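You operate a simulated robot arm through the tools that you are given. There is no shell and no other tool. Be economical: measure what you need, move in short steps, check, and stop when the job is done.

The job below is to be done with a simulated two-armed robot. You get a single attempt, and the scene is never put back.

## Task
Take the cap off the green-cap juice bottle and lay it down on the top of the left unit. Put one of the small bottles from the top of the right unit on the cooler end of the filling bench. Put the oat tub that expires first from the top of the side table on the steel table left of the grey juicer. Put the 6 tray of lemons from the top of the side table on the steel table left of the grey juicer and the 3 tray of lemons on the shelf under the steel table. Take the short drip cup and leave it on the deck by the ice well lever. Take the green ring and leave it on the shelf under the steel table. Do these in any order. Set down upright: small bottle, oat tub, short drip cup.

It is judged by the outcome, as a careful person would: the job done as asked, and still so three seconds after it is handed in. It fails if anything else is knocked over, pushed out of place, dropped, spilled or broken. A push-on lid holds only when it is set on centred and level and pressed home; a screw cap is set on level and turned clockwise until tight.

## Robot
Two 7-joint arms with fingered hands on one trunk, on a base that drives. Base frame: it is fixed to the floor where the robot stands at the start and does not move with it; the origin is under the middle of the robot, x ahead of it, y to its left, z up; the surface under the hand at the start is at about z = 0.709. Readings come in m, degrees, newtons and seconds.
The left shoulder is at the start at [0.073, 0.155, 1.034], the right one opposite. With the tool pointing down near the work surface each hand reaches from about 0.44 to 0.86 m from the robot's upright axis, wherever it stands, measured 20 degrees to its own side. Places, roughly: cooler end of the filling bench [-3, -0.7, 0.8]; deck by the ice well lever [4, -1.1, 0.7]; green ring (9x6x3 cm) [5.2, -3.9, 0.8]; green-cap juice bottle [0.5, 0, 0.75]; oat tub [4.75, -3.75, 0.75]; shelf under the steel table [2.6, -4, 0.2]; short drip cup [5, -3.75, 0.75]; small bottle [1, -1.25, 0.75]; steel table left of the grey juicer [3.1, -3.9, 0.7]; tray of lemons [5, -4, 0.75]. Payload 4 kg a hand.
The tool frame of a hand sits at the grasp point between the pads (the TCP): z along the fingers, y along the line on which they close. The tips reach 0.03 m beyond it. The gripper opens to 0.104 m. The gripper's body begins 0.035 m behind the TCP. The gripper is a hand of 3 fingers: y runs from the thumb to the fingers, the wrist lies at [-0.015, -0.104, -0.178] in the tool frame, and closing takes about 1.5 s.
Orientation is told as [roll, pitch, yaw] about the base's x, y, z axes, in that order, counted from this pose: with the fingers straight down and the wrist toward the robot, the tool's x, y and z point along [0, 1, 0], [1, 0, 0] and [0, 0, -1] of the base frame.

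## Interface
- The arms move only by the tool arm_command. It takes "left_steps", "right_steps" or both (then of equal length, played together; a hand with none holds still); each is a list of rows, each an object of numbers (a shift or turn left out is 0, a gripper value left out holds the last): "grip": the gripper command, from -1 (shut) to 1 (fully open), values between in proportion; "x", "y", "z": the shift along the tool's x, y, z in m; "wx", "wy", "wz": the turn, a rotation vector about the tool's x, y, z in degrees. In form: [{"grip": .., "x": .., "y": .., "z": .., "wx": .., "wy": .., "wz": ..}, ...]. A call has 1 to 20 rows; each row shifts and turns the commanded pose from where the row before left it, along the tool's axes as they then stand. Rows are played at 5 a second. More than 0.05 m and 8.6 degrees between two rows, or a gripper value outside its range, and nothing of the call is played. Where a pose cannot be reached the arm comes as near as it can. A force on the tool above 40 N (or 10 N above the force at the start of the call, whichever is more), or a blocked arm, ends the call early, and 0.2 s more pass. Each finger travels about 0.153 m/s and halts on what it meets, pressing with about 25 N; the grip force reading is that of the motor and also rises with nothing between the fingers. The clock runs only during rows and for 0.2 s after the last one: add rows that do not move to give the fingers time. It gives the time, the measured TCP pose, the force on the tool (base axes), the opening and the grip force at its end, in the units of the frame above (readings bear some noise), with the torque about the TCP (base axes, N m) and any sound that the robot's microphone picked up.
- Cameras (640 x 400 px; columns grow to the right, rows downward): "scene" is now at [0.1427, 0.012, 1.2691]; the picture's right is [0.12, -0.99, 0.00], its down [-0.51, -0.06, -0.86] and it looks along [0.85, 0.10, -0.51] (base axes); focal length 296 px, centre (320, 200). "left" rides on the left gripper at [-0.064, -0.094, -0.117] in its tool frame; the picture's right is [-0.72, -0.33, 0.61], its down [0.64, -0.65, 0.40] and it looks along [0.27, 0.68, 0.68] (tool axes); focal length 238 px, centre (320, 200). "right" rides on the right gripper at [0.064, -0.094, -0.117] in its tool frame; the picture's right is [-0.72, 0.33, -0.61], its down [-0.64, -0.65, 0.40] and it looks along [-0.27, 0.68, 0.68] (tool axes); focal length 238 px, centre (320, 200). There is no depth. A picture from a camera that has moved, and an enlarged one, comes with that camera's place and axes in the base frame and with its lens.
- camera(camera): a new picture of that camera. It takes no simulated time.
- lift_body(by): slides the trunk up (or, below 0, down) by that many m; the arms and the scene camera ride with it, the base frame stays. It gives what a move gives, with no picture.
- base_move(legs): drives the robot by 1 to 6 legs, each [ahead, left, turn to the left] in m, m and degrees, along the robot's own axes; the way and the turn of a leg run together, so that a leg with both is an arc; at most 1.5 m and 180 degrees a leg. The arms and the cameras ride along, it lands a little off, and it stops where it bumps. It gives what a move gives.
- hand_shape(shape, hand): the hand has 3 fingers and takes this shape, open, in about a second: jaw (thumb against the fingers, like two jaws); tri (thumb and two fingers); tip (a fingertip pinch); poke (one finger out to press); point (the index stretched); flat (the hand flat); cup (the hand cupped); fist (a fist). The gripper value then closes the fingers along that shape, each until it touches; the sizes above hold for jaw. It gives what a move gives, with no picture.
- aim_head(pan, tilt): turns the head with the scene camera to pan (to the left, within 86 degrees either way) and tilt (down, from -29 to 69), counted from straight ahead of the robot. It gives what a move gives.
- close_up(camera, box): a new picture of the part [left, top, right, bottom] of that camera's present view, enlarged. It takes no simulated time.
- finish_job(): hands the job in; it is judged then, once.

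Work in short steps. Places have to be worked out from the pictures, the camera data and where the tool is seen: move nearer, look again, correct. Check each grasp and each placing, and mend what went wrong. You have 196 turns and 176 pictures in all, those below and enlarged ones among them. Open the grippers and draw the arms clear of the work before you hand the job in, unless the task says otherwise; then end with one line.

The tools are called after "Emit:" by a JSON object that holds its "method" and its "body". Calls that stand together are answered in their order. arm_command: Moves the arms, as the interface text tells. Its arguments: {"type":"object","properties":{"left_steps":{"type":"array","items":{"type":"object","properties":{"grip":{"type":"number"},"x":{"type":"number"},"y":{"type":"number"},"z":{"type":"number"},"wx":{"type":"number"},"wy":{"type":"number"},"wz":{"type":"number"}}}},"right_steps":{"type":"array","items":{"type":"object","properties":{"grip":{"type":"number"},"x":{"type":"number"},"y":{"type":"number"},"z":{"type":"number"},"wx":{"type":"number"},"wy":{"type":"number"},"wz":{"type":"number"}}}}},"required":[]} The other tools are called the same way: lift_body (by) slides the trunk up or down; hand_shape (shape, hand) gives the hand a shape; base_move (legs) drives the base; aim_head (pan, tilt) turns the head that bears the scene camera; camera (camera) takes a picture; close_up (camera, box) takes an enlarged picture of a part of a camera's view; finish_job () hands the job in.

At the start:

```text
time_s: 0.0
left_eef_pos: [0.4723, 0.2189, 1.1049]
left_tool_rot: [0.1, 0.2, 0.0]
left_contact_force: [0.0, -1.0, 0.5]
left_ft_torque: [0.02, 0.0, -0.03]
left_finger_gap: 0.1036
left_finger_force: 0.1
left_shape: jaw
right_eef_pos: [0.6046, -0.1552, 1.0596]
right_tool_rot: [0.0, 0.1, 0.0]
right_contact_force: [-0.3, 0.5, 0.5]
right_ft_torque: [-0.01, -0.01, 0.0]
right_finger_gap: 0.1036
right_finger_force: 0.0
right_shape: jaw
trunk travel left (down, up): [-0.45, 0.49]
robot x, y, heading: [0.0024, -0.0004, -0.1]
head pan, tilt: [7.0, 30.7]
```

scene: 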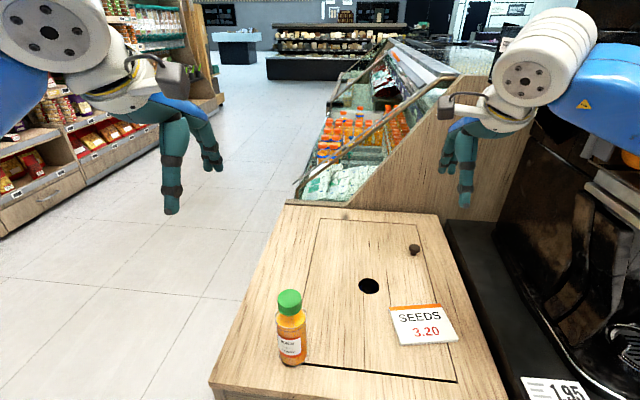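
right: 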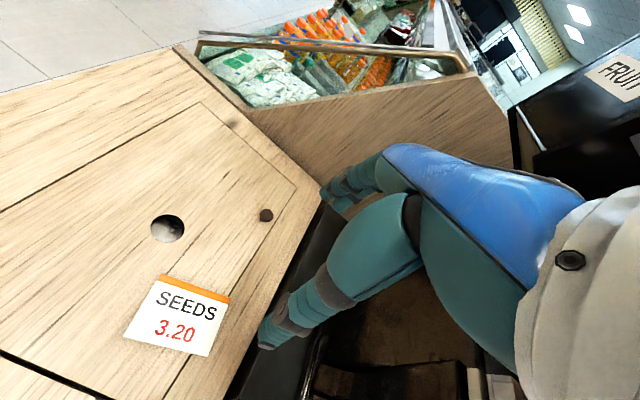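
left: 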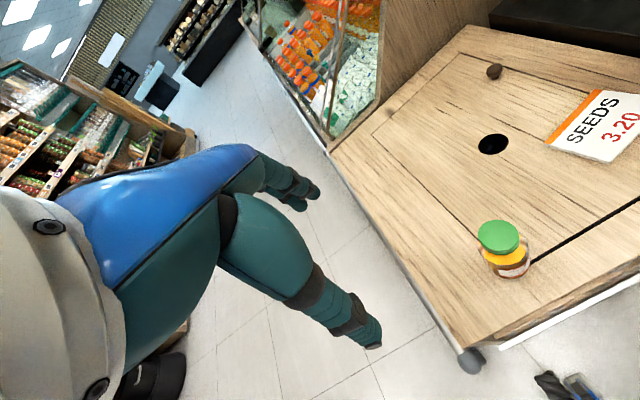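

I judge the bottle to be near [0.476, 0.105], with its cap at about z 0.87. I'll look closer at the cap first.

Emit:
{"method": "close_up", "body": {"camera": "scene", "box": [240, 270, 340, 390]}}

Emit:
{"method": "close_up", "body": {"camera": "left", "box": [440, 190, 580, 300]}}

```text
3.33 times, centred on (290, 330) of scene
camera zoom: at [0.1427, 0.012, 1.2691], right [0.12, -0.99, 0.0], down [-0.51, -0.06, -0.86], along [0.85, 0.1, -0.51], focal length 988 px, centre (420, -233)
```

zoom: 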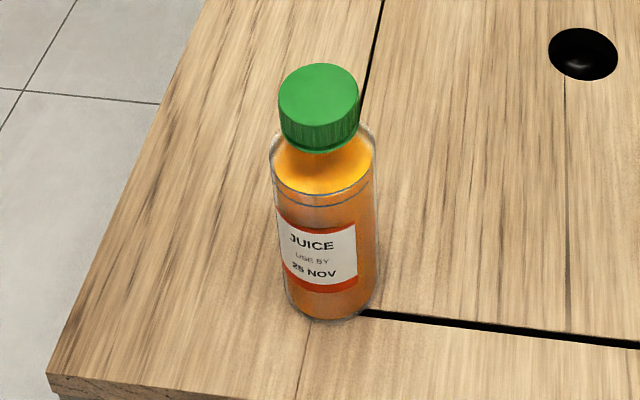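

```text
3.64 times, centred on (510, 245) of left
camera zoom: at [0.3778, 0.1558, 1.221], right [-0.33, -0.72, -0.61], down [-0.65, 0.64, -0.4], along [0.68, 0.27, -0.68], focal length 867 px, centre (-371, 36)
```

zoom: 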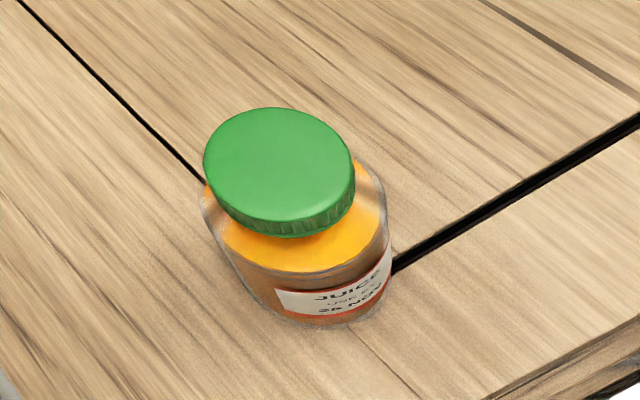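

The green cap is a ribbed screw cap. Triangulated, its top centre is at about [0.475, 0.104, 0.876], and the body is about 5.5 cm wide. I'll hold the body from the left with the left hand, tool horizontal, so I turn that hand first.

Emit:
{"method": "arm_command", "body": {"left_steps": [{"grip": 1, "wy": -8.2}, {"wy": -8.2}, {"wy": -8.2}, {"wy": -8.2}, {"wy": -8.2}, {"wy": -8.2}, {"wy": -8.2}, {"wy": -8.2}, {"wy": -8.2}, {"wy": -8.2}, {"wy": -8.0}, {}, {"z": -0.03}, {"x": 0.05}, {"x": 0.05}, {"x": 0.05}, {}]}}

Emit:
{"method": "camera", "body": {"camera": "scene"}}

```text
time_s: 3.6
left_eef_pos: [0.4682, 0.2489, 0.9524]
left_tool_rot: [-90.0, 0.0, 0.0]
left_contact_force: [-0.4, 0.4, 0.7]
left_ft_torque: [0.0, -0.03, 0.01]
left_finger_gap: 0.1039
left_finger_force: 0.2
left_shape: jaw
right_eef_pos: [0.602, -0.156, 1.0607]
right_tool_rot: [0.0, 0.0, -0.1]
right_contact_force: [-0.8, 0.2, -0.2]
right_ft_torque: [0.02, 0.01, 0.01]
right_finger_gap: 0.1036
right_finger_force: 0.0
right_shape: jaw
trunk travel left (down, up): [-0.45, 0.49]
robot x, y, heading: [-0.0015, -0.0017, -0.0]
head pan, tilt: [7.0, 30.7]
```

```text
170 pictures are left
camera scene: at [0.1422, 0.0122, 1.2691], right [0.12, -0.99, 0.0], down [-0.51, -0.06, -0.86], along [0.85, 0.1, -0.51], focal length 296 px, centre (320, 200)
```

scene: 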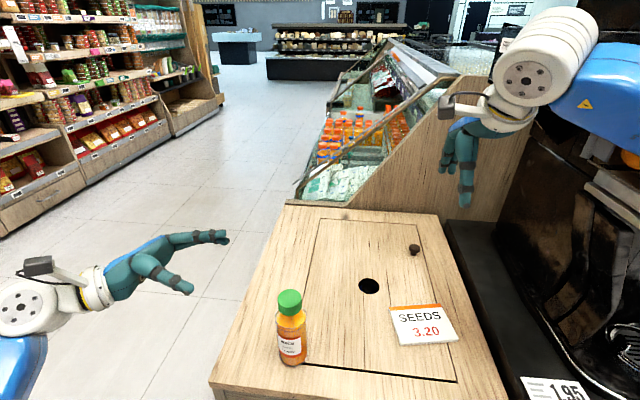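

The left hand is horizontal as planned. I'll lower it to mid-body height beside the bottle and bring the right hand over above the cap.

Emit:
{"method": "arm_command", "body": {"left_steps": [{"x": 0.05, "y": 0.007}, {"x": 0.05}, {"x": 0.05}, {"x": 0.027}, {"z": 0.03}, {}, {}, {}], "right_steps": [{"x": 0.05, "y": -0.03}, {"x": 0.05, "y": -0.03}, {"x": 0.05, "y": -0.03}, {"x": 0.05, "y": -0.03}, {"x": 0.05}, {"x": 0.01, "y": -0.007}, {}, {}]}}

Emit:
{"method": "camera", "body": {"camera": "scene"}}

Emit:
{"method": "camera", "body": {"camera": "left"}}

Emit:
{"method": "camera", "body": {"camera": "right"}}

```text
refused: row 1 steps farther than a row can; nothing moved
```

```text
169 pictures are left
camera scene: at [0.1422, 0.0122, 1.2691], right [0.12, -0.99, 0.0], down [-0.51, -0.06, -0.86], along [0.85, 0.1, -0.51], focal length 296 px, centre (320, 200)
```

scene: 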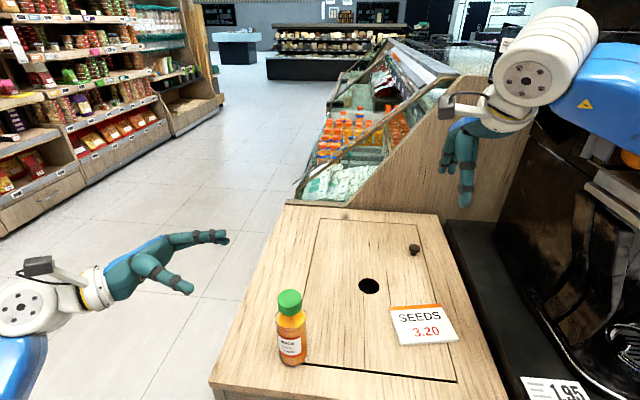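

```text
168 pictures are left
camera left: at [0.3733, 0.3667, 1.0165], right [-0.33, -0.61, 0.72], down [-0.65, -0.4, -0.64], along [0.68, -0.68, -0.27], focal length 238 px, centre (320, 200)
```

left: 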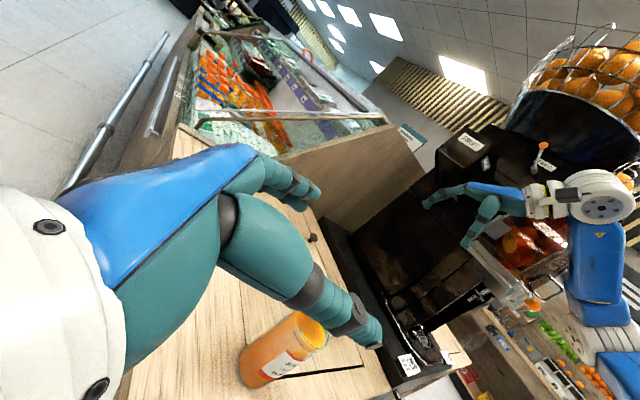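

```text
167 pictures are left
camera right: at [0.5076, -0.0934, 1.1776], right [0.33, -0.72, 0.61], down [-0.65, -0.64, -0.4], along [0.68, -0.27, -0.68], focal length 238 px, centre (320, 200)
```

right: 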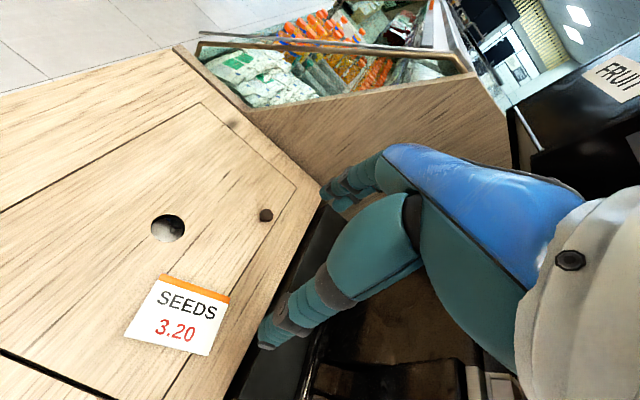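

The step limit counts the whole shift, so I'll use smaller rows. I'll also leave pictures for after a move has worked.

Emit:
{"method": "arm_command", "body": {"left_steps": [{"x": 0.045, "y": 0.007}, {"x": 0.045}, {"x": 0.045}, {"x": 0.042}, {"z": 0.03}, {}, {}, {}], "right_steps": [{"x": 0.04, "y": -0.02}, {"x": 0.04, "y": -0.02}, {"x": 0.04, "y": -0.02}, {"x": 0.04, "y": -0.02}, {"x": 0.04, "y": -0.02}, {"x": 0.04, "y": -0.02}, {"x": 0.02, "y": -0.007}, {}]}}

```text
time_s: 5.4
left_eef_pos: [0.4771, 0.2187, 0.7773]
left_tool_rot: [-89.9, 0.0, 0.0]
left_contact_force: [-1.3, 0.5, 0.5]
left_ft_torque: [0.01, 0.02, -0.05]
left_finger_gap: 0.1037
left_finger_force: 0.1
left_shape: jaw
right_eef_pos: [0.4771, 0.1026, 1.0614]
right_tool_rot: [0.0, 0.0, 0.0]
right_contact_force: [-0.2, 0.1, -0.4]
right_ft_torque: [0.01, -0.01, -0.04]
right_finger_gap: 0.1037
right_finger_force: 0.1
right_shape: jaw
trunk travel left (down, up): [-0.45, 0.49]
robot x, y, heading: [-0.0012, -0.0019, 0.1]
head pan, tilt: [7.0, 30.7]
```

Both hands are where I asked. I'll check the alignment from the cameras before closing in.

Emit:
{"method": "camera", "body": {"camera": "scene"}}

Emit:
{"method": "camera", "body": {"camera": "left"}}

Emit:
{"method": "camera", "body": {"camera": "right"}}

```text
166 pictures are left
camera scene: at [0.142, 0.0125, 1.2691], right [0.12, -0.99, 0.0], down [-0.51, -0.06, -0.86], along [0.85, 0.1, -0.51], focal length 296 px, centre (320, 200)
```

scene: 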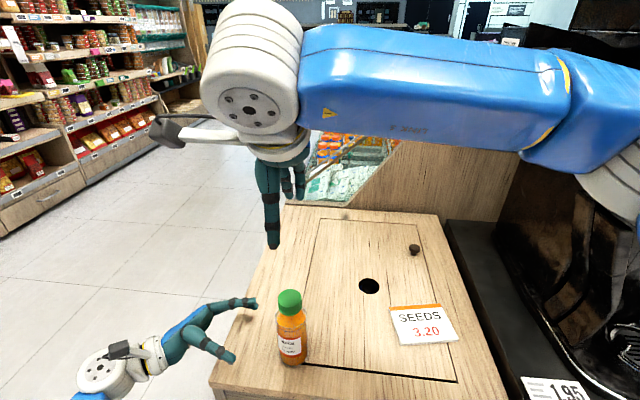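

```text
165 pictures are left
camera left: at [0.3825, 0.3359, 0.8413], right [-0.33, -0.61, 0.72], down [-0.65, -0.4, -0.64], along [0.68, -0.68, -0.27], focal length 238 px, centre (320, 200)
```

left: 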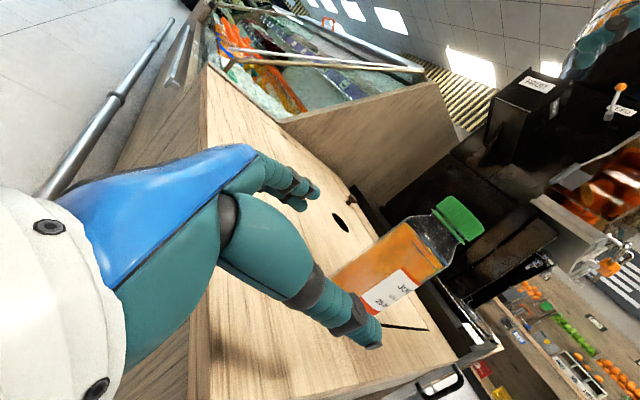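

```text
164 pictures are left
camera right: at [0.3821, 0.1653, 1.1779], right [0.33, -0.72, 0.61], down [-0.65, -0.64, -0.4], along [0.68, -0.27, -0.68], focal length 238 px, centre (320, 200)
```

right: 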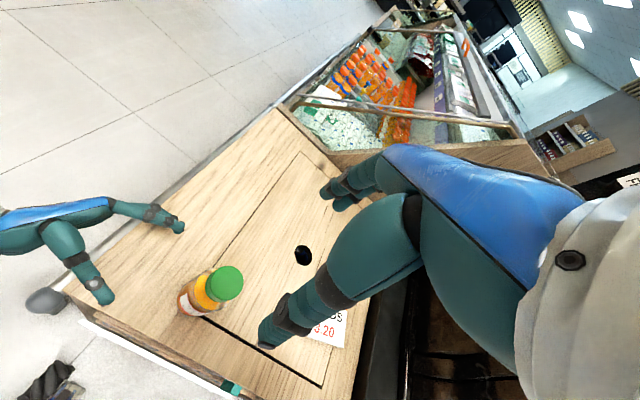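

The fingers straddle the bottle's line. I'll move the left hand in and close it on the body.

Emit:
{"method": "arm_command", "body": {"left_steps": [{"z": 0.04}, {"z": 0.04}, {"z": 0.03}, {}, {"grip": 0}, {}, {"grip": -1}, {}, {}, {}, {}, {}]}}

Emit:
{"method": "camera", "body": {"camera": "scene"}}

Emit:
{"method": "camera", "body": {"camera": "left"}}

Emit:
{"method": "camera", "body": {"camera": "right"}}

```text
time_s: 8.0
left_eef_pos: [0.4789, 0.1087, 0.7779]
left_tool_rot: [-89.9, -0.1, 0.0]
left_contact_force: [-0.7, -2.1, 0.2]
left_ft_torque: [0.0, -0.05, 0.02]
left_finger_gap: 0.0411
left_finger_force: 25.2
left_shape: jaw
right_eef_pos: [0.4772, 0.1029, 1.0607]
right_tool_rot: [0.0, 0.0, 0.0]
right_contact_force: [-0.3, -0.1, 0.5]
right_ft_torque: [0.02, -0.02, 0.0]
right_finger_gap: 0.1035
right_finger_force: 0.1
right_shape: jaw
trunk travel left (down, up): [-0.45, 0.49]
robot x, y, heading: [0.0018, 0.0002, -0.1]
head pan, tilt: [7.0, 30.7]
```

```text
163 pictures are left
camera scene: at [0.1418, 0.0124, 1.2692], right [0.12, -0.99, 0.0], down [-0.51, -0.06, -0.86], along [0.85, 0.1, -0.51], focal length 296 px, centre (320, 200)
```

scene: 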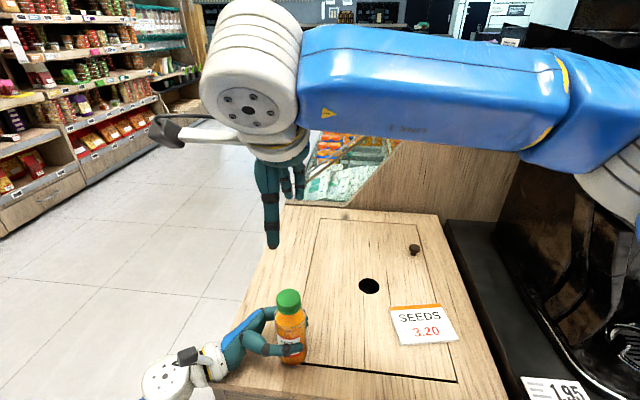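

```text
162 pictures are left
camera left: at [0.384, 0.2267, 0.843], right [-0.33, -0.61, 0.72], down [-0.65, -0.4, -0.64], along [0.68, -0.68, -0.27], focal length 238 px, centre (320, 200)
```

left: 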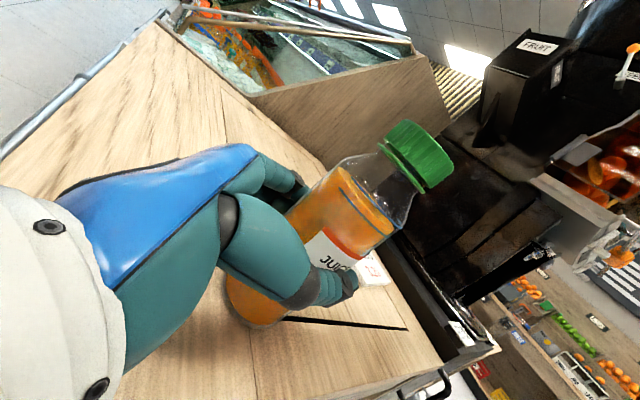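

```text
161 pictures are left
camera right: at [0.3821, 0.1658, 1.1779], right [0.33, -0.72, 0.61], down [-0.65, -0.64, -0.4], along [0.68, -0.27, -0.68], focal length 238 px, centre (320, 200)
```

right: 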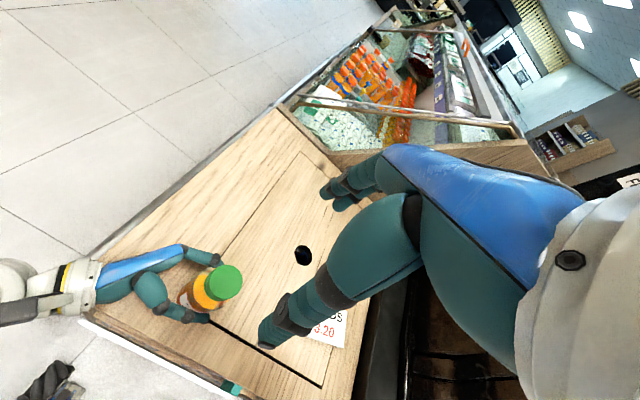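

The bottle is held at 25 N and still stands upright. From the right camera the cap is at about [0.474, 0.106]. I'll pre-turn the right hand 40° clockwise to gain travel and lower it around the cap.

Emit:
{"method": "arm_command", "body": {"right_steps": [{"grip": 1, "wz": 8}, {"wz": 8}, {"wz": 8}, {"wz": 8}, {"wz": 8}, {}]}}

```text
time_s: 9.4
left_eef_pos: [0.4776, 0.109, 0.7797]
left_tool_rot: [-89.9, 0.0, 0.0]
left_contact_force: [-0.7, -0.1, -0.8]
left_ft_torque: [0.02, -0.01, -0.04]
left_finger_gap: 0.0414
left_finger_force: 24.9
left_shape: jaw
right_eef_pos: [0.477, 0.1048, 1.062]
right_tool_rot: [0.1, 0.0, -40.1]
right_contact_force: [0.2, 0.2, 0.1]
right_ft_torque: [-0.04, -0.02, -0.01]
right_finger_gap: 0.1036
right_finger_force: 0.0
right_shape: jaw
trunk travel left (down, up): [-0.45, 0.49]
robot x, y, heading: [-0.0039, -0.0007, 0.0]
head pan, tilt: [7.0, 30.7]
```

The pose is right, so I'll lower to z≈0.88 with the gripper open and then look.

Emit:
{"method": "arm_command", "body": {"right_steps": [{"z": 0.045}, {"z": 0.045}, {"z": 0.045}, {"z": 0.025}, {"z": 0.02}, {}]}}

Emit:
{"method": "camera", "body": {"camera": "right"}}

Emit:
{"method": "camera", "body": {"camera": "left"}}

```text
time_s: 10.8
left_eef_pos: [0.4792, 0.1101, 0.779]
left_tool_rot: [-90.1, 0.0, 0.0]
left_contact_force: [-0.3, -0.6, 0.3]
left_ft_torque: [-0.01, 0.0, 0.0]
left_finger_gap: 0.0411
left_finger_force: 25.1
left_shape: jaw
right_eef_pos: [0.477, 0.1023, 0.8803]
right_tool_rot: [-0.1, -0.1, -40.0]
right_contact_force: [-0.6, 0.3, -0.5]
right_ft_torque: [0.02, 0.02, -0.02]
right_finger_gap: 0.104
right_finger_force: 0.1
right_shape: jaw
trunk travel left (down, up): [-0.45, 0.49]
robot x, y, heading: [0.0011, 0.0006, -0.0]
head pan, tilt: [7.0, 30.7]
```

```text
160 pictures are left
camera right: at [0.4449, 0.2105, 0.9974], right [-0.21, -0.76, 0.61], down [-0.91, -0.07, -0.4], along [0.35, -0.65, -0.68], focal length 238 px, centre (320, 200)
```

right: 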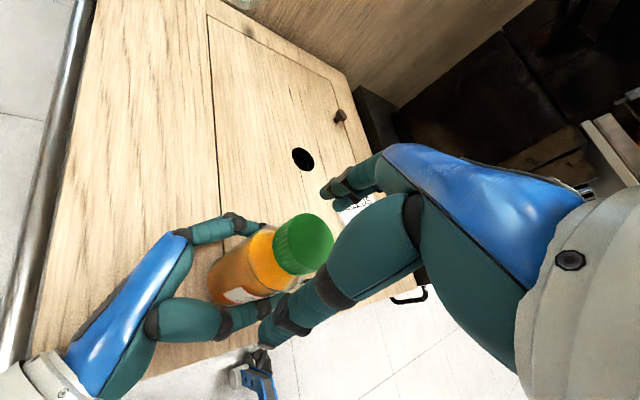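

```text
159 pictures are left
camera left: at [0.3841, 0.227, 0.8428], right [-0.33, -0.61, 0.72], down [-0.65, -0.4, -0.64], along [0.68, -0.68, -0.27], focal length 238 px, centre (320, 200)
```

left: 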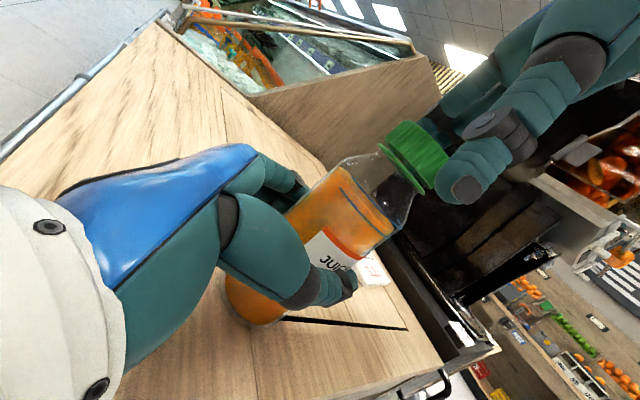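

The cap sits between thumb and fingers, so I close on it.

Emit:
{"method": "arm_command", "body": {"right_steps": [{"grip": 0}, {}, {"grip": -1}, {}, {}, {}, {}]}}

Emit:
{"method": "camera", "body": {"camera": "left"}}

Emit:
{"method": "camera", "body": {"camera": "right"}}

```text
time_s: 12.4
left_eef_pos: [0.4797, 0.1092, 0.7787]
left_tool_rot: [-90.1, -0.1, 0.0]
left_contact_force: [0.4, -0.6, 1.1]
left_ft_torque: [0.01, 0.04, -0.03]
left_finger_gap: 0.0413
left_finger_force: 25.7
left_shape: jaw
right_eef_pos: [0.4755, 0.1026, 0.8804]
right_tool_rot: [0.0, -0.1, -40.1]
right_contact_force: [-1.0, 0.8, -0.1]
right_ft_torque: [0.04, 0.0, 0.0]
right_finger_gap: 0.0308
right_finger_force: 24.8
right_shape: jaw
trunk travel left (down, up): [-0.45, 0.49]
robot x, y, heading: [-0.0054, 0.0016, -0.4]
head pan, tilt: [7.0, 30.7]
```

```text
158 pictures are left
camera left: at [0.3842, 0.2271, 0.8428], right [-0.33, -0.61, 0.72], down [-0.65, -0.4, -0.64], along [0.68, -0.68, -0.27], focal length 238 px, centre (320, 200)
```

left: 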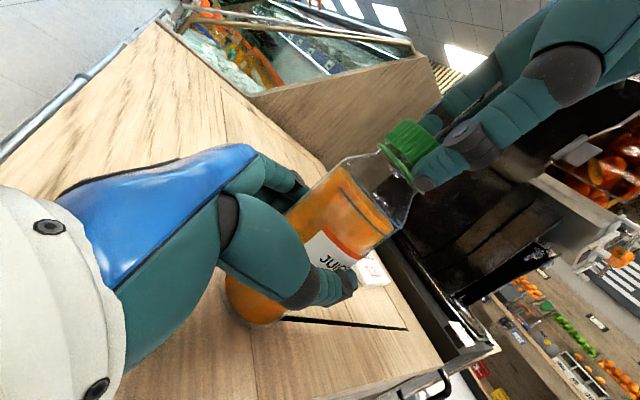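

```text
157 pictures are left
camera right: at [0.4449, 0.2107, 0.9976], right [-0.21, -0.76, 0.61], down [-0.91, -0.07, -0.4], along [0.35, -0.65, -0.68], focal length 238 px, centre (320, 200)
```

right: 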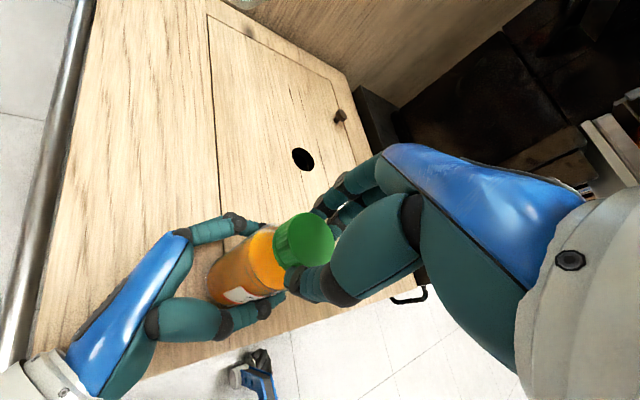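

Grip force is 25 N with the cap between the fingers. I'll turn it counter-clockwise by 112° and watch the torque.

Emit:
{"method": "arm_command", "body": {"right_steps": [{"wz": -8}, {"wz": -8}, {"wz": -8}, {"wz": -8}, {"wz": -8}, {"wz": -8}, {"wz": -8}, {"wz": -8}, {"wz": -8}, {"wz": -8}, {"wz": -8}, {"wz": -8}, {"wz": -8}, {"wz": -8}, {}]}}

Emit:
{"method": "camera", "body": {"camera": "left"}}

Emit:
{"method": "camera", "body": {"camera": "scene"}}

```text
time_s: 15.6
left_eef_pos: [0.4772, 0.1112, 0.7798]
left_tool_rot: [-90.1, -0.2, 0.2]
left_contact_force: [-4.4, 0.0, 1.3]
left_ft_torque: [-0.01, -0.07, -0.03]
left_finger_gap: 0.0388
left_finger_force: 25.0
left_shape: jaw
right_eef_pos: [0.4732, 0.1058, 0.8803]
right_tool_rot: [-0.1, 0.0, 72.1]
right_contact_force: [4.6, 0.1, 8.1]
right_ft_torque: [0.11, -0.23, -0.04]
right_finger_gap: 0.0307
right_finger_force: 24.9
right_shape: jaw
trunk travel left (down, up): [-0.45, 0.49]
robot x, y, heading: [0.0015, 0.003, 0.1]
head pan, tilt: [7.0, 30.7]
```

```text
156 pictures are left
camera left: at [0.3822, 0.2284, 0.8431], right [-0.33, -0.61, 0.72], down [-0.65, -0.41, -0.64], along [0.69, -0.68, -0.27], focal length 238 px, centre (320, 200)
```

left: 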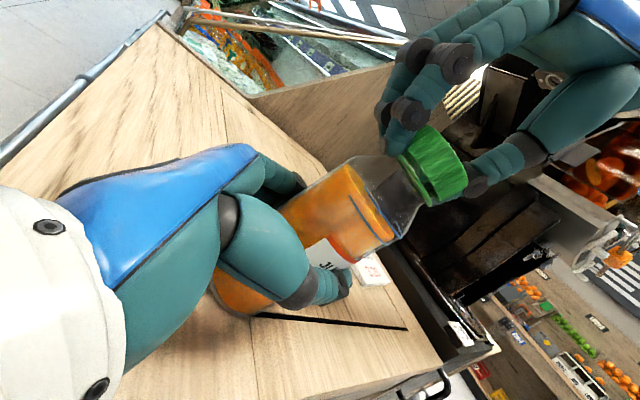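

```text
155 pictures are left
camera scene: at [0.138, 0.0155, 1.2693], right [0.12, -0.99, 0.0], down [-0.51, -0.07, -0.86], along [0.85, 0.1, -0.51], focal length 296 px, centre (320, 200)
```

scene: 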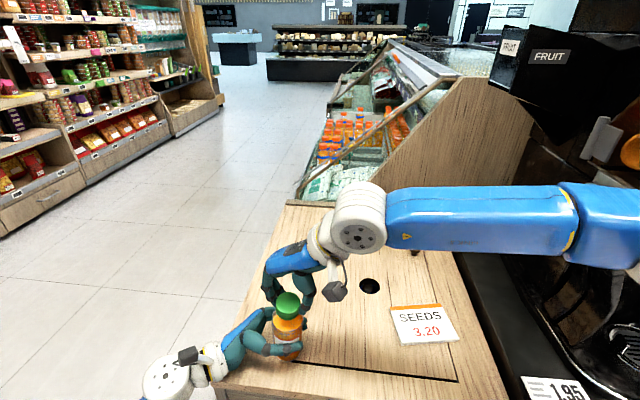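

The cap has risen a little and pushes up with 8 N, so it is unscrewing; the bottle may have turned slightly. I'll release, turn back, regrip slightly higher and turn again.

Emit:
{"method": "arm_command", "body": {"right_steps": [{"grip": 0.6}, {}, {}, {}, {}]}}

Emit:
{"method": "camera", "body": {"camera": "left"}}

```text
time_s: 16.8
left_eef_pos: [0.477, 0.1113, 0.7802]
left_tool_rot: [-90.2, -0.2, 0.1]
left_contact_force: [0.0, 0.2, -2.9]
left_ft_torque: [0.03, -0.03, -0.02]
left_finger_gap: 0.038
left_finger_force: 25.4
left_shape: jaw
right_eef_pos: [0.4731, 0.1061, 0.8788]
right_tool_rot: [-0.1, 0.1, 72.0]
right_contact_force: [-0.7, 0.3, -1.0]
right_ft_torque: [-0.02, 0.04, -0.02]
right_finger_gap: 0.0826
right_finger_force: 0.0
right_shape: jaw
trunk travel left (down, up): [-0.45, 0.49]
robot x, y, heading: [-0.0034, 0.0006, -0.0]
head pan, tilt: [7.0, 30.7]
```

```text
154 pictures are left
camera left: at [0.382, 0.2279, 0.8432], right [-0.33, -0.61, 0.72], down [-0.65, -0.41, -0.64], along [0.68, -0.68, -0.27], focal length 238 px, centre (320, 200)
```

left: 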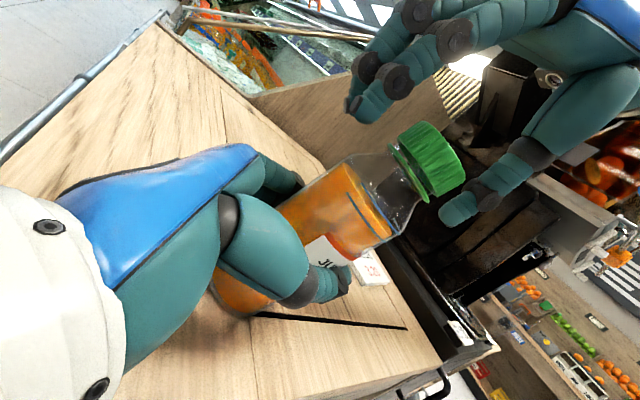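

The bottle is steady and the cap centre stays near [0.47, 0.106]. I'll swing back 112°, regrip and turn again.

Emit:
{"method": "arm_command", "body": {"right_steps": [{"wz": 8, "z": -0.004}, {"wz": 8}, {"wz": 8}, {"wz": 8}, {"wz": 8}, {"wz": 8}, {"wz": 8}, {"wz": 8}, {"wz": 8}, {"wz": 8}, {"wz": 8}, {"wz": 8}, {"wz": 8}, {"wz": 8}, {}, {"grip": -1}, {}, {}, {}, {}]}}

Emit:
{"method": "arm_command", "body": {"right_steps": [{"wz": -8}, {"wz": -8}, {"wz": -8}, {"wz": -8}, {"wz": -8}, {"wz": -8}, {"wz": -8}, {"wz": -8}, {"wz": -8}, {"wz": -8}, {"wz": -8}, {"wz": -8}, {"wz": -8}, {"wz": -8}, {}]}}

Emit:
{"method": "camera", "body": {"camera": "left"}}

```text
time_s: 21.0
left_eef_pos: [0.4788, 0.11, 0.78]
left_tool_rot: [-90.0, 0.0, 0.0]
left_contact_force: [1.8, 1.0, 0.8]
left_ft_torque: [-0.04, 0.02, -0.02]
left_finger_gap: 0.0378
left_finger_force: 25.1
left_shape: jaw
right_eef_pos: [0.4752, 0.1038, 0.8831]
right_tool_rot: [0.0, -0.1, -40.1]
right_contact_force: [1.2, -1.4, -0.7]
right_ft_torque: [-0.01, -0.08, 0.0]
right_finger_gap: 0.0318
right_finger_force: 24.9
right_shape: jaw
trunk travel left (down, up): [-0.45, 0.49]
robot x, y, heading: [-0.0007, 0.0008, 0.3]
head pan, tilt: [7.0, 30.7]
```

```text
time_s: 24.2
left_eef_pos: [0.4782, 0.1111, 0.7792]
left_tool_rot: [-90.1, -0.2, 0.0]
left_contact_force: [-2.7, -2.9, 0.6]
left_ft_torque: [0.02, -0.1, 0.05]
left_finger_gap: 0.037
left_finger_force: 24.7
left_shape: jaw
right_eef_pos: [0.4735, 0.1048, 0.8838]
right_tool_rot: [0.0, 0.2, 72.0]
right_contact_force: [2.5, 1.3, -3.2]
right_ft_torque: [0.05, -0.19, -0.07]
right_finger_gap: 0.031
right_finger_force: 25.1
right_shape: jaw
trunk travel left (down, up): [-0.45, 0.49]
robot x, y, heading: [-0.002, -0.004, 0.1]
head pan, tilt: [7.0, 30.7]
```

```text
153 pictures are left
camera left: at [0.3827, 0.2283, 0.8429], right [-0.33, -0.61, 0.72], down [-0.65, -0.41, -0.64], along [0.69, -0.68, -0.26], focal length 238 px, centre (320, 200)
```

left: 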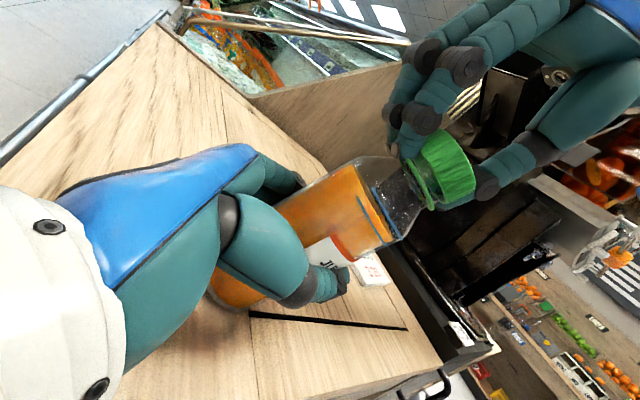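

There is a gap between the cap and its neck ring, so it is loose or nearly so. I'll lift 6 mm gently and read the force.

Emit:
{"method": "arm_command", "body": {"right_steps": [{"z": -0.003}, {"z": -0.003}, {}, {}]}}

Emit:
{"method": "close_up", "body": {"camera": "left", "box": [320, 80, 520, 260]}}

```text
time_s: 25.2
left_eef_pos: [0.4775, 0.1109, 0.7806]
left_tool_rot: [-90.2, -0.2, 0.0]
left_contact_force: [-4.2, -2.2, 14.9]
left_ft_torque: [0.01, -0.19, 0.01]
left_finger_gap: 0.0368
left_finger_force: 24.8
left_shape: jaw
right_eef_pos: [0.4732, 0.1038, 0.8905]
right_tool_rot: [0.0, 0.2, 72.0]
right_contact_force: [4.4, 1.6, -17.0]
right_ft_torque: [0.04, -0.2, -0.05]
right_finger_gap: 0.03
right_finger_force: 25.3
right_shape: jaw
trunk travel left (down, up): [-0.45, 0.49]
robot x, y, heading: [-0.003, -0.0003, 0.2]
head pan, tilt: [7.0, 30.7]
```

```text
2.22 times, centred on (420, 170) of left
camera zoom: at [0.3826, 0.2279, 0.8439], right [-0.33, -0.61, 0.72], down [-0.65, -0.41, -0.64], along [0.68, -0.68, -0.26], focal length 530 px, centre (98, 267)
```

zoom: 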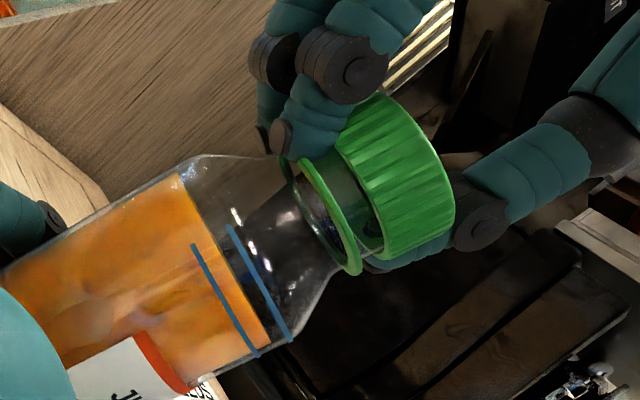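

There is 17 N of pull, so the thread still holds. I'll undo the lift, regrip and turn once more.

Emit:
{"method": "arm_command", "body": {"right_steps": [{"z": 0.003}, {"z": 0.001}, {}, {"grip": 0.6}, {}, {}, {}, {}]}}

Emit:
{"method": "arm_command", "body": {"right_steps": [{"wz": 8}, {"wz": 8}, {"wz": 8}, {"wz": 8}, {"wz": 8}, {"wz": 8}, {"wz": 8}, {"wz": 8}, {"wz": 8}, {"wz": 8}, {"wz": 8}, {"wz": 8}, {"wz": 8}, {"wz": 8}, {}, {"grip": -1}, {}, {}, {}, {}]}}

Emit:
{"method": "arm_command", "body": {"right_steps": [{"wz": -8}, {"wz": -8}, {"wz": -8}, {"wz": -8}, {"wz": -8}, {"wz": -8}, {"wz": -8}, {"wz": -8}, {"wz": -8}, {"wz": -8}, {"wz": -8}, {"wz": -8}, {"wz": -8}, {"wz": -8}, {}]}}

Emit:
{"method": "close_up", "body": {"camera": "left", "box": [320, 80, 520, 260]}}

```text
time_s: 27.0
left_eef_pos: [0.4777, 0.1118, 0.7799]
left_tool_rot: [-90.1, -0.1, 0.0]
left_contact_force: [-0.7, 0.4, -3.1]
left_ft_torque: [-0.03, -0.01, -0.02]
left_finger_gap: 0.0369
left_finger_force: 24.8
left_shape: jaw
right_eef_pos: [0.4747, 0.1053, 0.8865]
right_tool_rot: [-0.2, 0.1, 72.1]
right_contact_force: [-0.3, 0.0, -0.3]
right_ft_torque: [-0.01, 0.0, -0.05]
right_finger_gap: 0.0828
right_finger_force: 0.1
right_shape: jaw
trunk travel left (down, up): [-0.45, 0.49]
robot x, y, heading: [0.0006, 0.0022, 0.1]
head pan, tilt: [7.0, 30.7]
```

```text
time_s: 31.2
left_eef_pos: [0.4789, 0.1091, 0.7792]
left_tool_rot: [-90.0, 0.0, 0.0]
left_contact_force: [-0.1, -0.2, -2.6]
left_ft_torque: [-0.03, -0.01, -0.01]
left_finger_gap: 0.037
left_finger_force: 25.2
left_shape: jaw
right_eef_pos: [0.4756, 0.1033, 0.8861]
right_tool_rot: [-0.1, -0.2, -40.0]
right_contact_force: [-0.2, 0.5, 0.5]
right_ft_torque: [0.02, -0.04, -0.01]
right_finger_gap: 0.0326
right_finger_force: 25.0
right_shape: jaw
trunk travel left (down, up): [-0.45, 0.49]
robot x, y, heading: [0.0013, -0.0001, -0.2]
head pan, tilt: [7.0, 30.7]
```

```text
time_s: 34.4
left_eef_pos: [0.4778, 0.1107, 0.7783]
left_tool_rot: [-90.1, 0.0, 0.0]
left_contact_force: [1.9, -3.5, -2.9]
left_ft_torque: [0.04, 0.29, 0.28]
left_finger_gap: 0.0364
left_finger_force: 25.2
left_shape: jaw
right_eef_pos: [0.4736, 0.105, 0.8881]
right_tool_rot: [-0.2, 0.0, 72.0]
right_contact_force: [-2.2, 3.5, -0.1]
right_ft_torque: [0.27, -0.08, -0.25]
right_finger_gap: 0.0285
right_finger_force: 24.9
right_shape: jaw
trunk travel left (down, up): [-0.45, 0.49]
robot x, y, heading: [0.0014, 0.0035, -0.1]
head pan, tilt: [7.0, 30.7]
```

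```text
2.22 times, centred on (420, 170) of left
camera zoom: at [0.3825, 0.228, 0.8427], right [-0.33, -0.61, 0.72], down [-0.65, -0.41, -0.64], along [0.68, -0.68, -0.27], focal length 530 px, centre (98, 267)
```

zoom: 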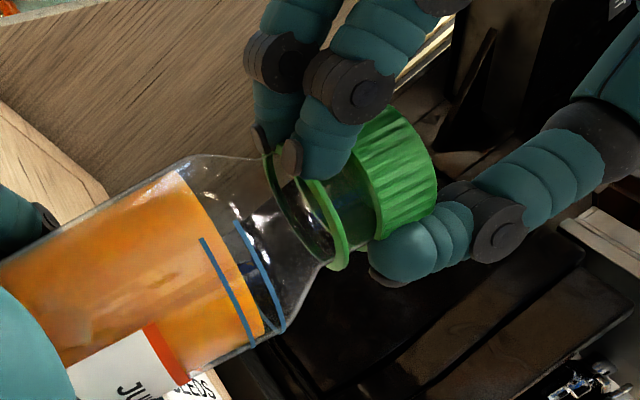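

The gap has grown. I'll test a small lift.

Emit:
{"method": "arm_command", "body": {"right_steps": [{"z": -0.003}, {"z": -0.003}, {}, {}]}}

Emit:
{"method": "close_up", "body": {"camera": "left", "box": [320, 80, 520, 260]}}

```text
time_s: 35.4
left_eef_pos: [0.4779, 0.1107, 0.7812]
left_tool_rot: [-90.3, -0.3, 0.0]
left_contact_force: [2.4, -2.7, 7.6]
left_ft_torque: [0.03, 0.25, 0.13]
left_finger_gap: 0.0364
left_finger_force: 25.8
left_shape: jaw
right_eef_pos: [0.4741, 0.1047, 0.8928]
right_tool_rot: [-0.2, 0.2, 72.1]
right_contact_force: [-1.3, 2.8, -11.8]
right_ft_torque: [0.17, -0.05, -0.11]
right_finger_gap: 0.027
right_finger_force: 24.3
right_shape: jaw
trunk travel left (down, up): [-0.45, 0.49]
robot x, y, heading: [-0.0018, 0.0028, 0.2]
head pan, tilt: [7.0, 30.7]
```

```text
2.22 times, centred on (420, 170) of left
camera zoom: at [0.3825, 0.2277, 0.8438], right [-0.33, -0.61, 0.72], down [-0.65, -0.41, -0.64], along [0.68, -0.68, -0.26], focal length 530 px, centre (98, 267)
```

zoom: 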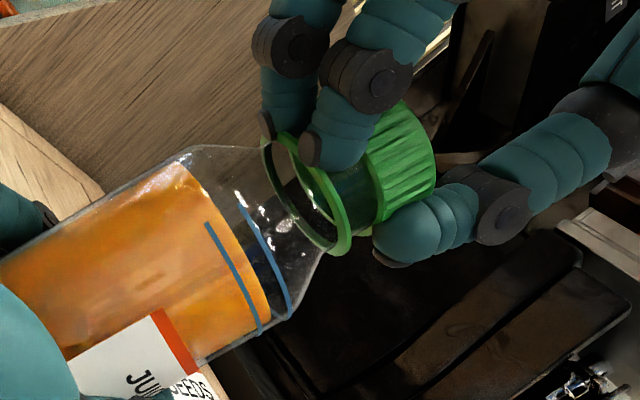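

The fingers have slipped to the cap's lower rim, so the next grip should be higher. I'll undo the lift, open, and look.

Emit:
{"method": "arm_command", "body": {"right_steps": [{"z": 0.003}, {"z": 0.002}, {}, {"grip": 0.6}, {}, {}, {}, {}]}}

Emit:
{"method": "camera", "body": {"camera": "left"}}

Emit:
{"method": "camera", "body": {"camera": "right"}}

```text
time_s: 37.2
left_eef_pos: [0.4781, 0.1121, 0.7798]
left_tool_rot: [-90.1, -0.1, 0.0]
left_contact_force: [0.8, 0.3, -2.4]
left_ft_torque: [-0.06, 0.01, 0.02]
left_finger_gap: 0.0357
left_finger_force: 24.7
left_shape: jaw
right_eef_pos: [0.4751, 0.1053, 0.8895]
right_tool_rot: [-0.2, 0.1, 72.0]
right_contact_force: [0.4, 0.7, -1.1]
right_ft_torque: [0.03, 0.0, 0.02]
right_finger_gap: 0.0826
right_finger_force: 0.1
right_shape: jaw
trunk travel left (down, up): [-0.45, 0.49]
robot x, y, heading: [-0.002, 0.0007, -0.0]
head pan, tilt: [7.0, 30.7]
```

```text
149 pictures are left
camera left: at [0.383, 0.2283, 0.843], right [-0.33, -0.61, 0.72], down [-0.65, -0.41, -0.64], along [0.68, -0.68, -0.27], focal length 238 px, centre (320, 200)
```

left: 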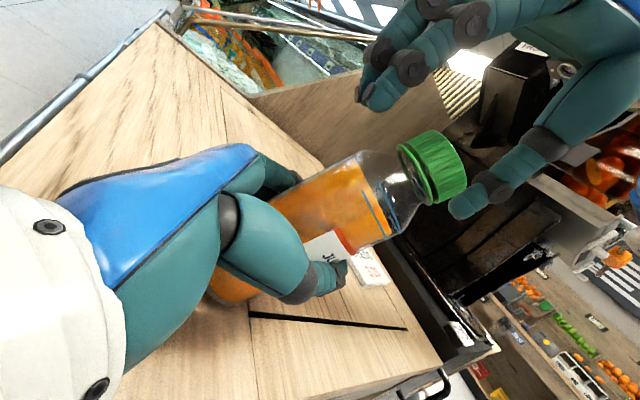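

```text
148 pictures are left
camera right: at [0.384, 0.0344, 1.0051], right [0.78, 0.09, 0.61], down [0.41, -0.82, -0.4], along [0.47, 0.57, -0.68], focal length 238 px, centre (320, 200)
```

right: 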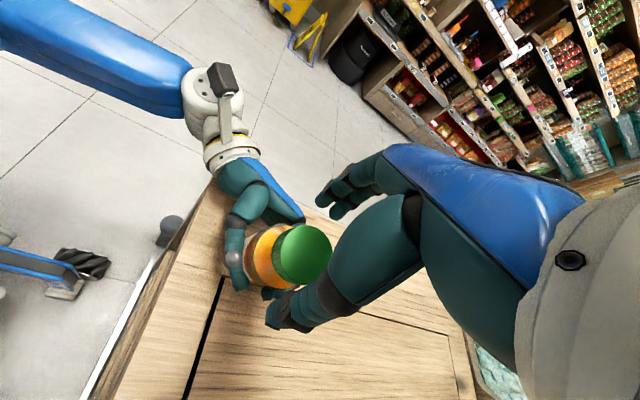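

The readings suggest the bottle leans about 6° toward me in the left hand. I'll enlarge the view to judge the cap gap and the lean.

Emit:
{"method": "close_up", "body": {"camera": "left", "box": [200, 100, 500, 320]}}

Emit:
{"method": "close_up", "body": {"camera": "scene", "box": [230, 220, 400, 390]}}

```text
1.82 times, centred on (350, 210) of left
camera zoom: at [0.383, 0.2283, 0.843], right [-0.33, -0.61, 0.72], down [-0.65, -0.41, -0.64], along [0.68, -0.68, -0.27], focal length 433 px, centre (266, 182)
```

zoom: 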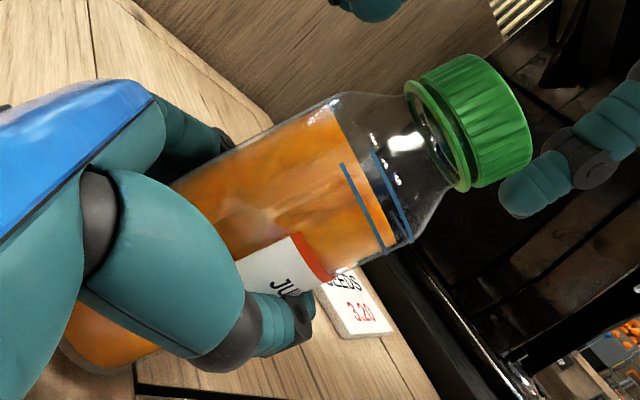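

```text
2.35 times, centred on (315, 305) of scene
camera zoom: at [0.1397, 0.0157, 1.2694], right [0.12, -0.99, 0.0], down [-0.51, -0.07, -0.86], along [0.85, 0.1, -0.51], focal length 697 px, centre (332, -47)
```

zoom: 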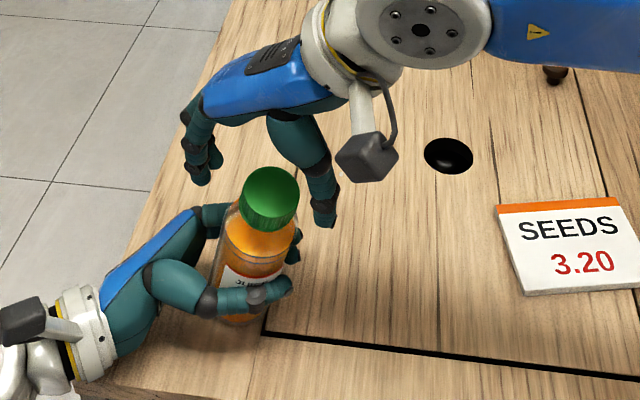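

The bottle leans about 11° toward -y, because it twisted in the left hand. I'll roll the left hand to stand it upright, then release it to settle and regrip.

Emit:
{"method": "arm_command", "body": {"left_steps": [{"wy": -4}, {"wy": -4}, {"wy": -3}, {}, {}, {}], "right_steps": [{"z": -0.04}, {"z": -0.04}, {"z": -0.04}, {}, {}, {}]}}

Emit:
{"method": "camera", "body": {"camera": "scene"}}

Emit:
{"method": "camera", "body": {"camera": "left"}}

```text
time_s: 38.6
left_eef_pos: [0.475, 0.1118, 0.7848]
left_tool_rot: [-101.0, -0.8, 0.2]
left_contact_force: [0.0, -0.2, -2.9]
left_ft_torque: [-0.04, -0.03, 0.01]
left_finger_gap: 0.0353
left_finger_force: 25.1
left_shape: jaw
right_eef_pos: [0.4726, 0.1041, 1.0116]
right_tool_rot: [-0.3, -0.1, 72.0]
right_contact_force: [-0.5, 0.6, 0.3]
right_ft_torque: [0.02, 0.0, 0.01]
right_finger_gap: 0.083
right_finger_force: 0.0
right_shape: jaw
trunk travel left (down, up): [-0.45, 0.49]
robot x, y, heading: [0.0033, 0.0009, 0.1]
head pan, tilt: [7.0, 30.7]
```

```text
145 pictures are left
camera scene: at [0.1341, 0.0148, 1.2706], right [0.12, -0.99, 0.0], down [-0.5, -0.06, -0.86], along [0.86, 0.1, -0.51], focal length 296 px, centre (320, 200)
```

scene: 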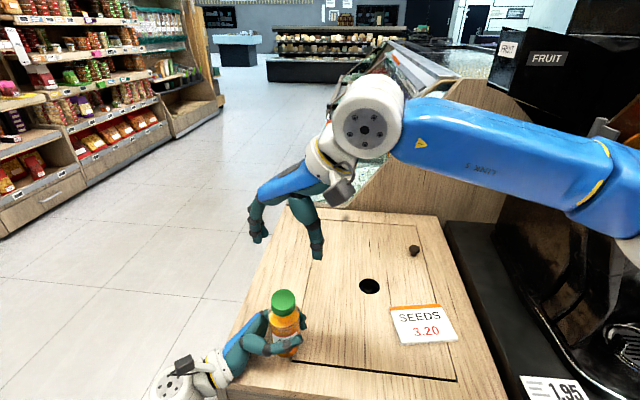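

```text
144 pictures are left
camera left: at [0.3789, 0.2383, 0.824], right [-0.34, -0.47, 0.82], down [-0.64, -0.52, -0.56], along [0.69, -0.72, -0.12], focal length 238 px, centre (320, 200)
```

left: 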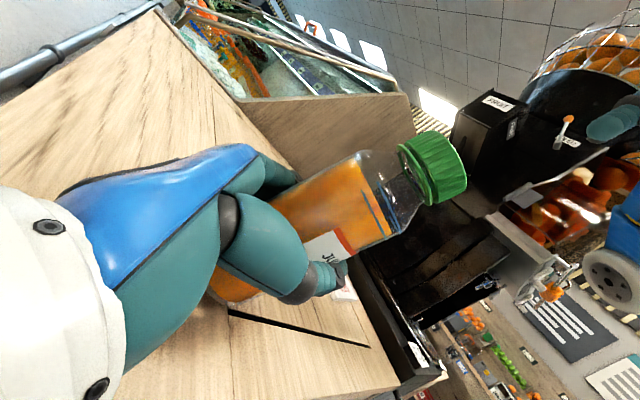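

The bottle looks upright now. I'll open the left hand to let it stand, and check.

Emit:
{"method": "arm_command", "body": {"left_steps": [{"grip": -0.5}, {"grip": -0.3}, {"grip": -0.1}, {"grip": 0.2}, {"grip": 0.6}, {"grip": 1}, {}, {}]}}

Emit:
{"method": "close_up", "body": {"camera": "scene", "box": [230, 260, 360, 380]}}

Emit:
{"method": "close_up", "body": {"camera": "left", "box": [200, 100, 500, 320]}}

Emit:
{"method": "camera", "body": {"camera": "right"}}

```text
time_s: 40.4
left_eef_pos: [0.4737, 0.1121, 0.7836]
left_tool_rot: [-101.1, -0.7, 0.2]
left_contact_force: [0.0, -0.3, -0.3]
left_ft_torque: [0.01, 0.0, 0.02]
left_finger_gap: 0.1036
left_finger_force: 0.1
left_shape: jaw
right_eef_pos: [0.4722, 0.1047, 1.0108]
right_tool_rot: [-0.4, 0.0, 72.0]
right_contact_force: [0.1, -0.8, 0.7]
right_ft_torque: [-0.01, 0.0, 0.0]
right_finger_gap: 0.0832
right_finger_force: 0.0
right_shape: jaw
trunk travel left (down, up): [-0.45, 0.49]
robot x, y, heading: [0.0016, -0.0011, -0.2]
head pan, tilt: [7.0, 30.7]
```

```text
3.33 times, centred on (295, 320) of scene
camera zoom: at [0.1337, 0.0147, 1.2704], right [0.12, -0.99, 0.0], down [-0.5, -0.06, -0.86], along [0.86, 0.1, -0.51], focal length 988 px, centre (403, -200)
```

zoom: 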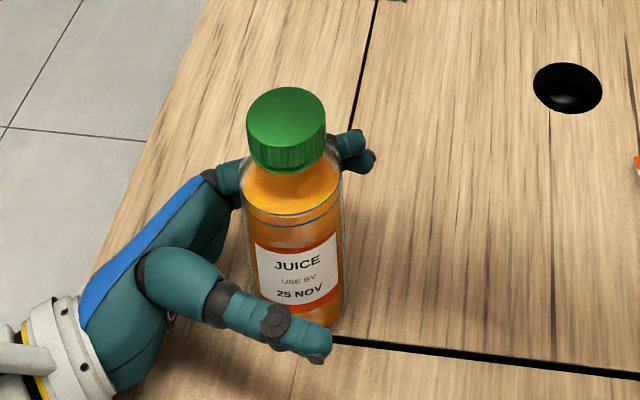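

```text
1.82 times, centred on (350, 210) of left
camera zoom: at [0.3784, 0.238, 0.8237], right [-0.34, -0.47, 0.82], down [-0.64, -0.52, -0.56], along [0.69, -0.72, -0.12], focal length 433 px, centre (266, 182)
```

zoom: 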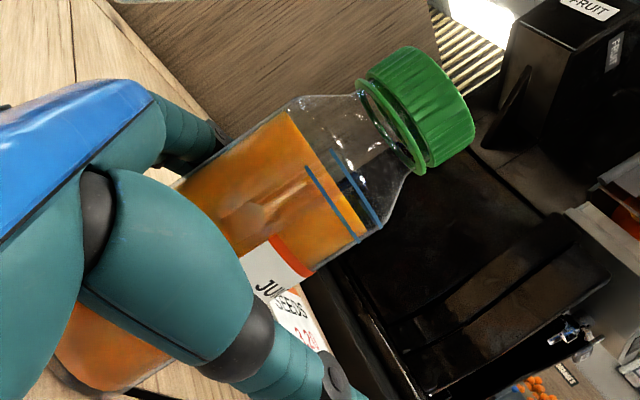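

```text
141 pictures are left
camera right: at [0.3806, 0.0334, 1.1276], right [0.78, 0.09, 0.62], down [0.41, -0.82, -0.4], along [0.47, 0.57, -0.68], focal length 238 px, centre (320, 200)
```

right: 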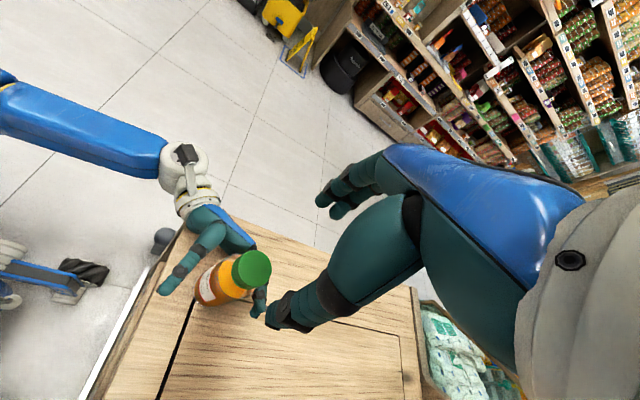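

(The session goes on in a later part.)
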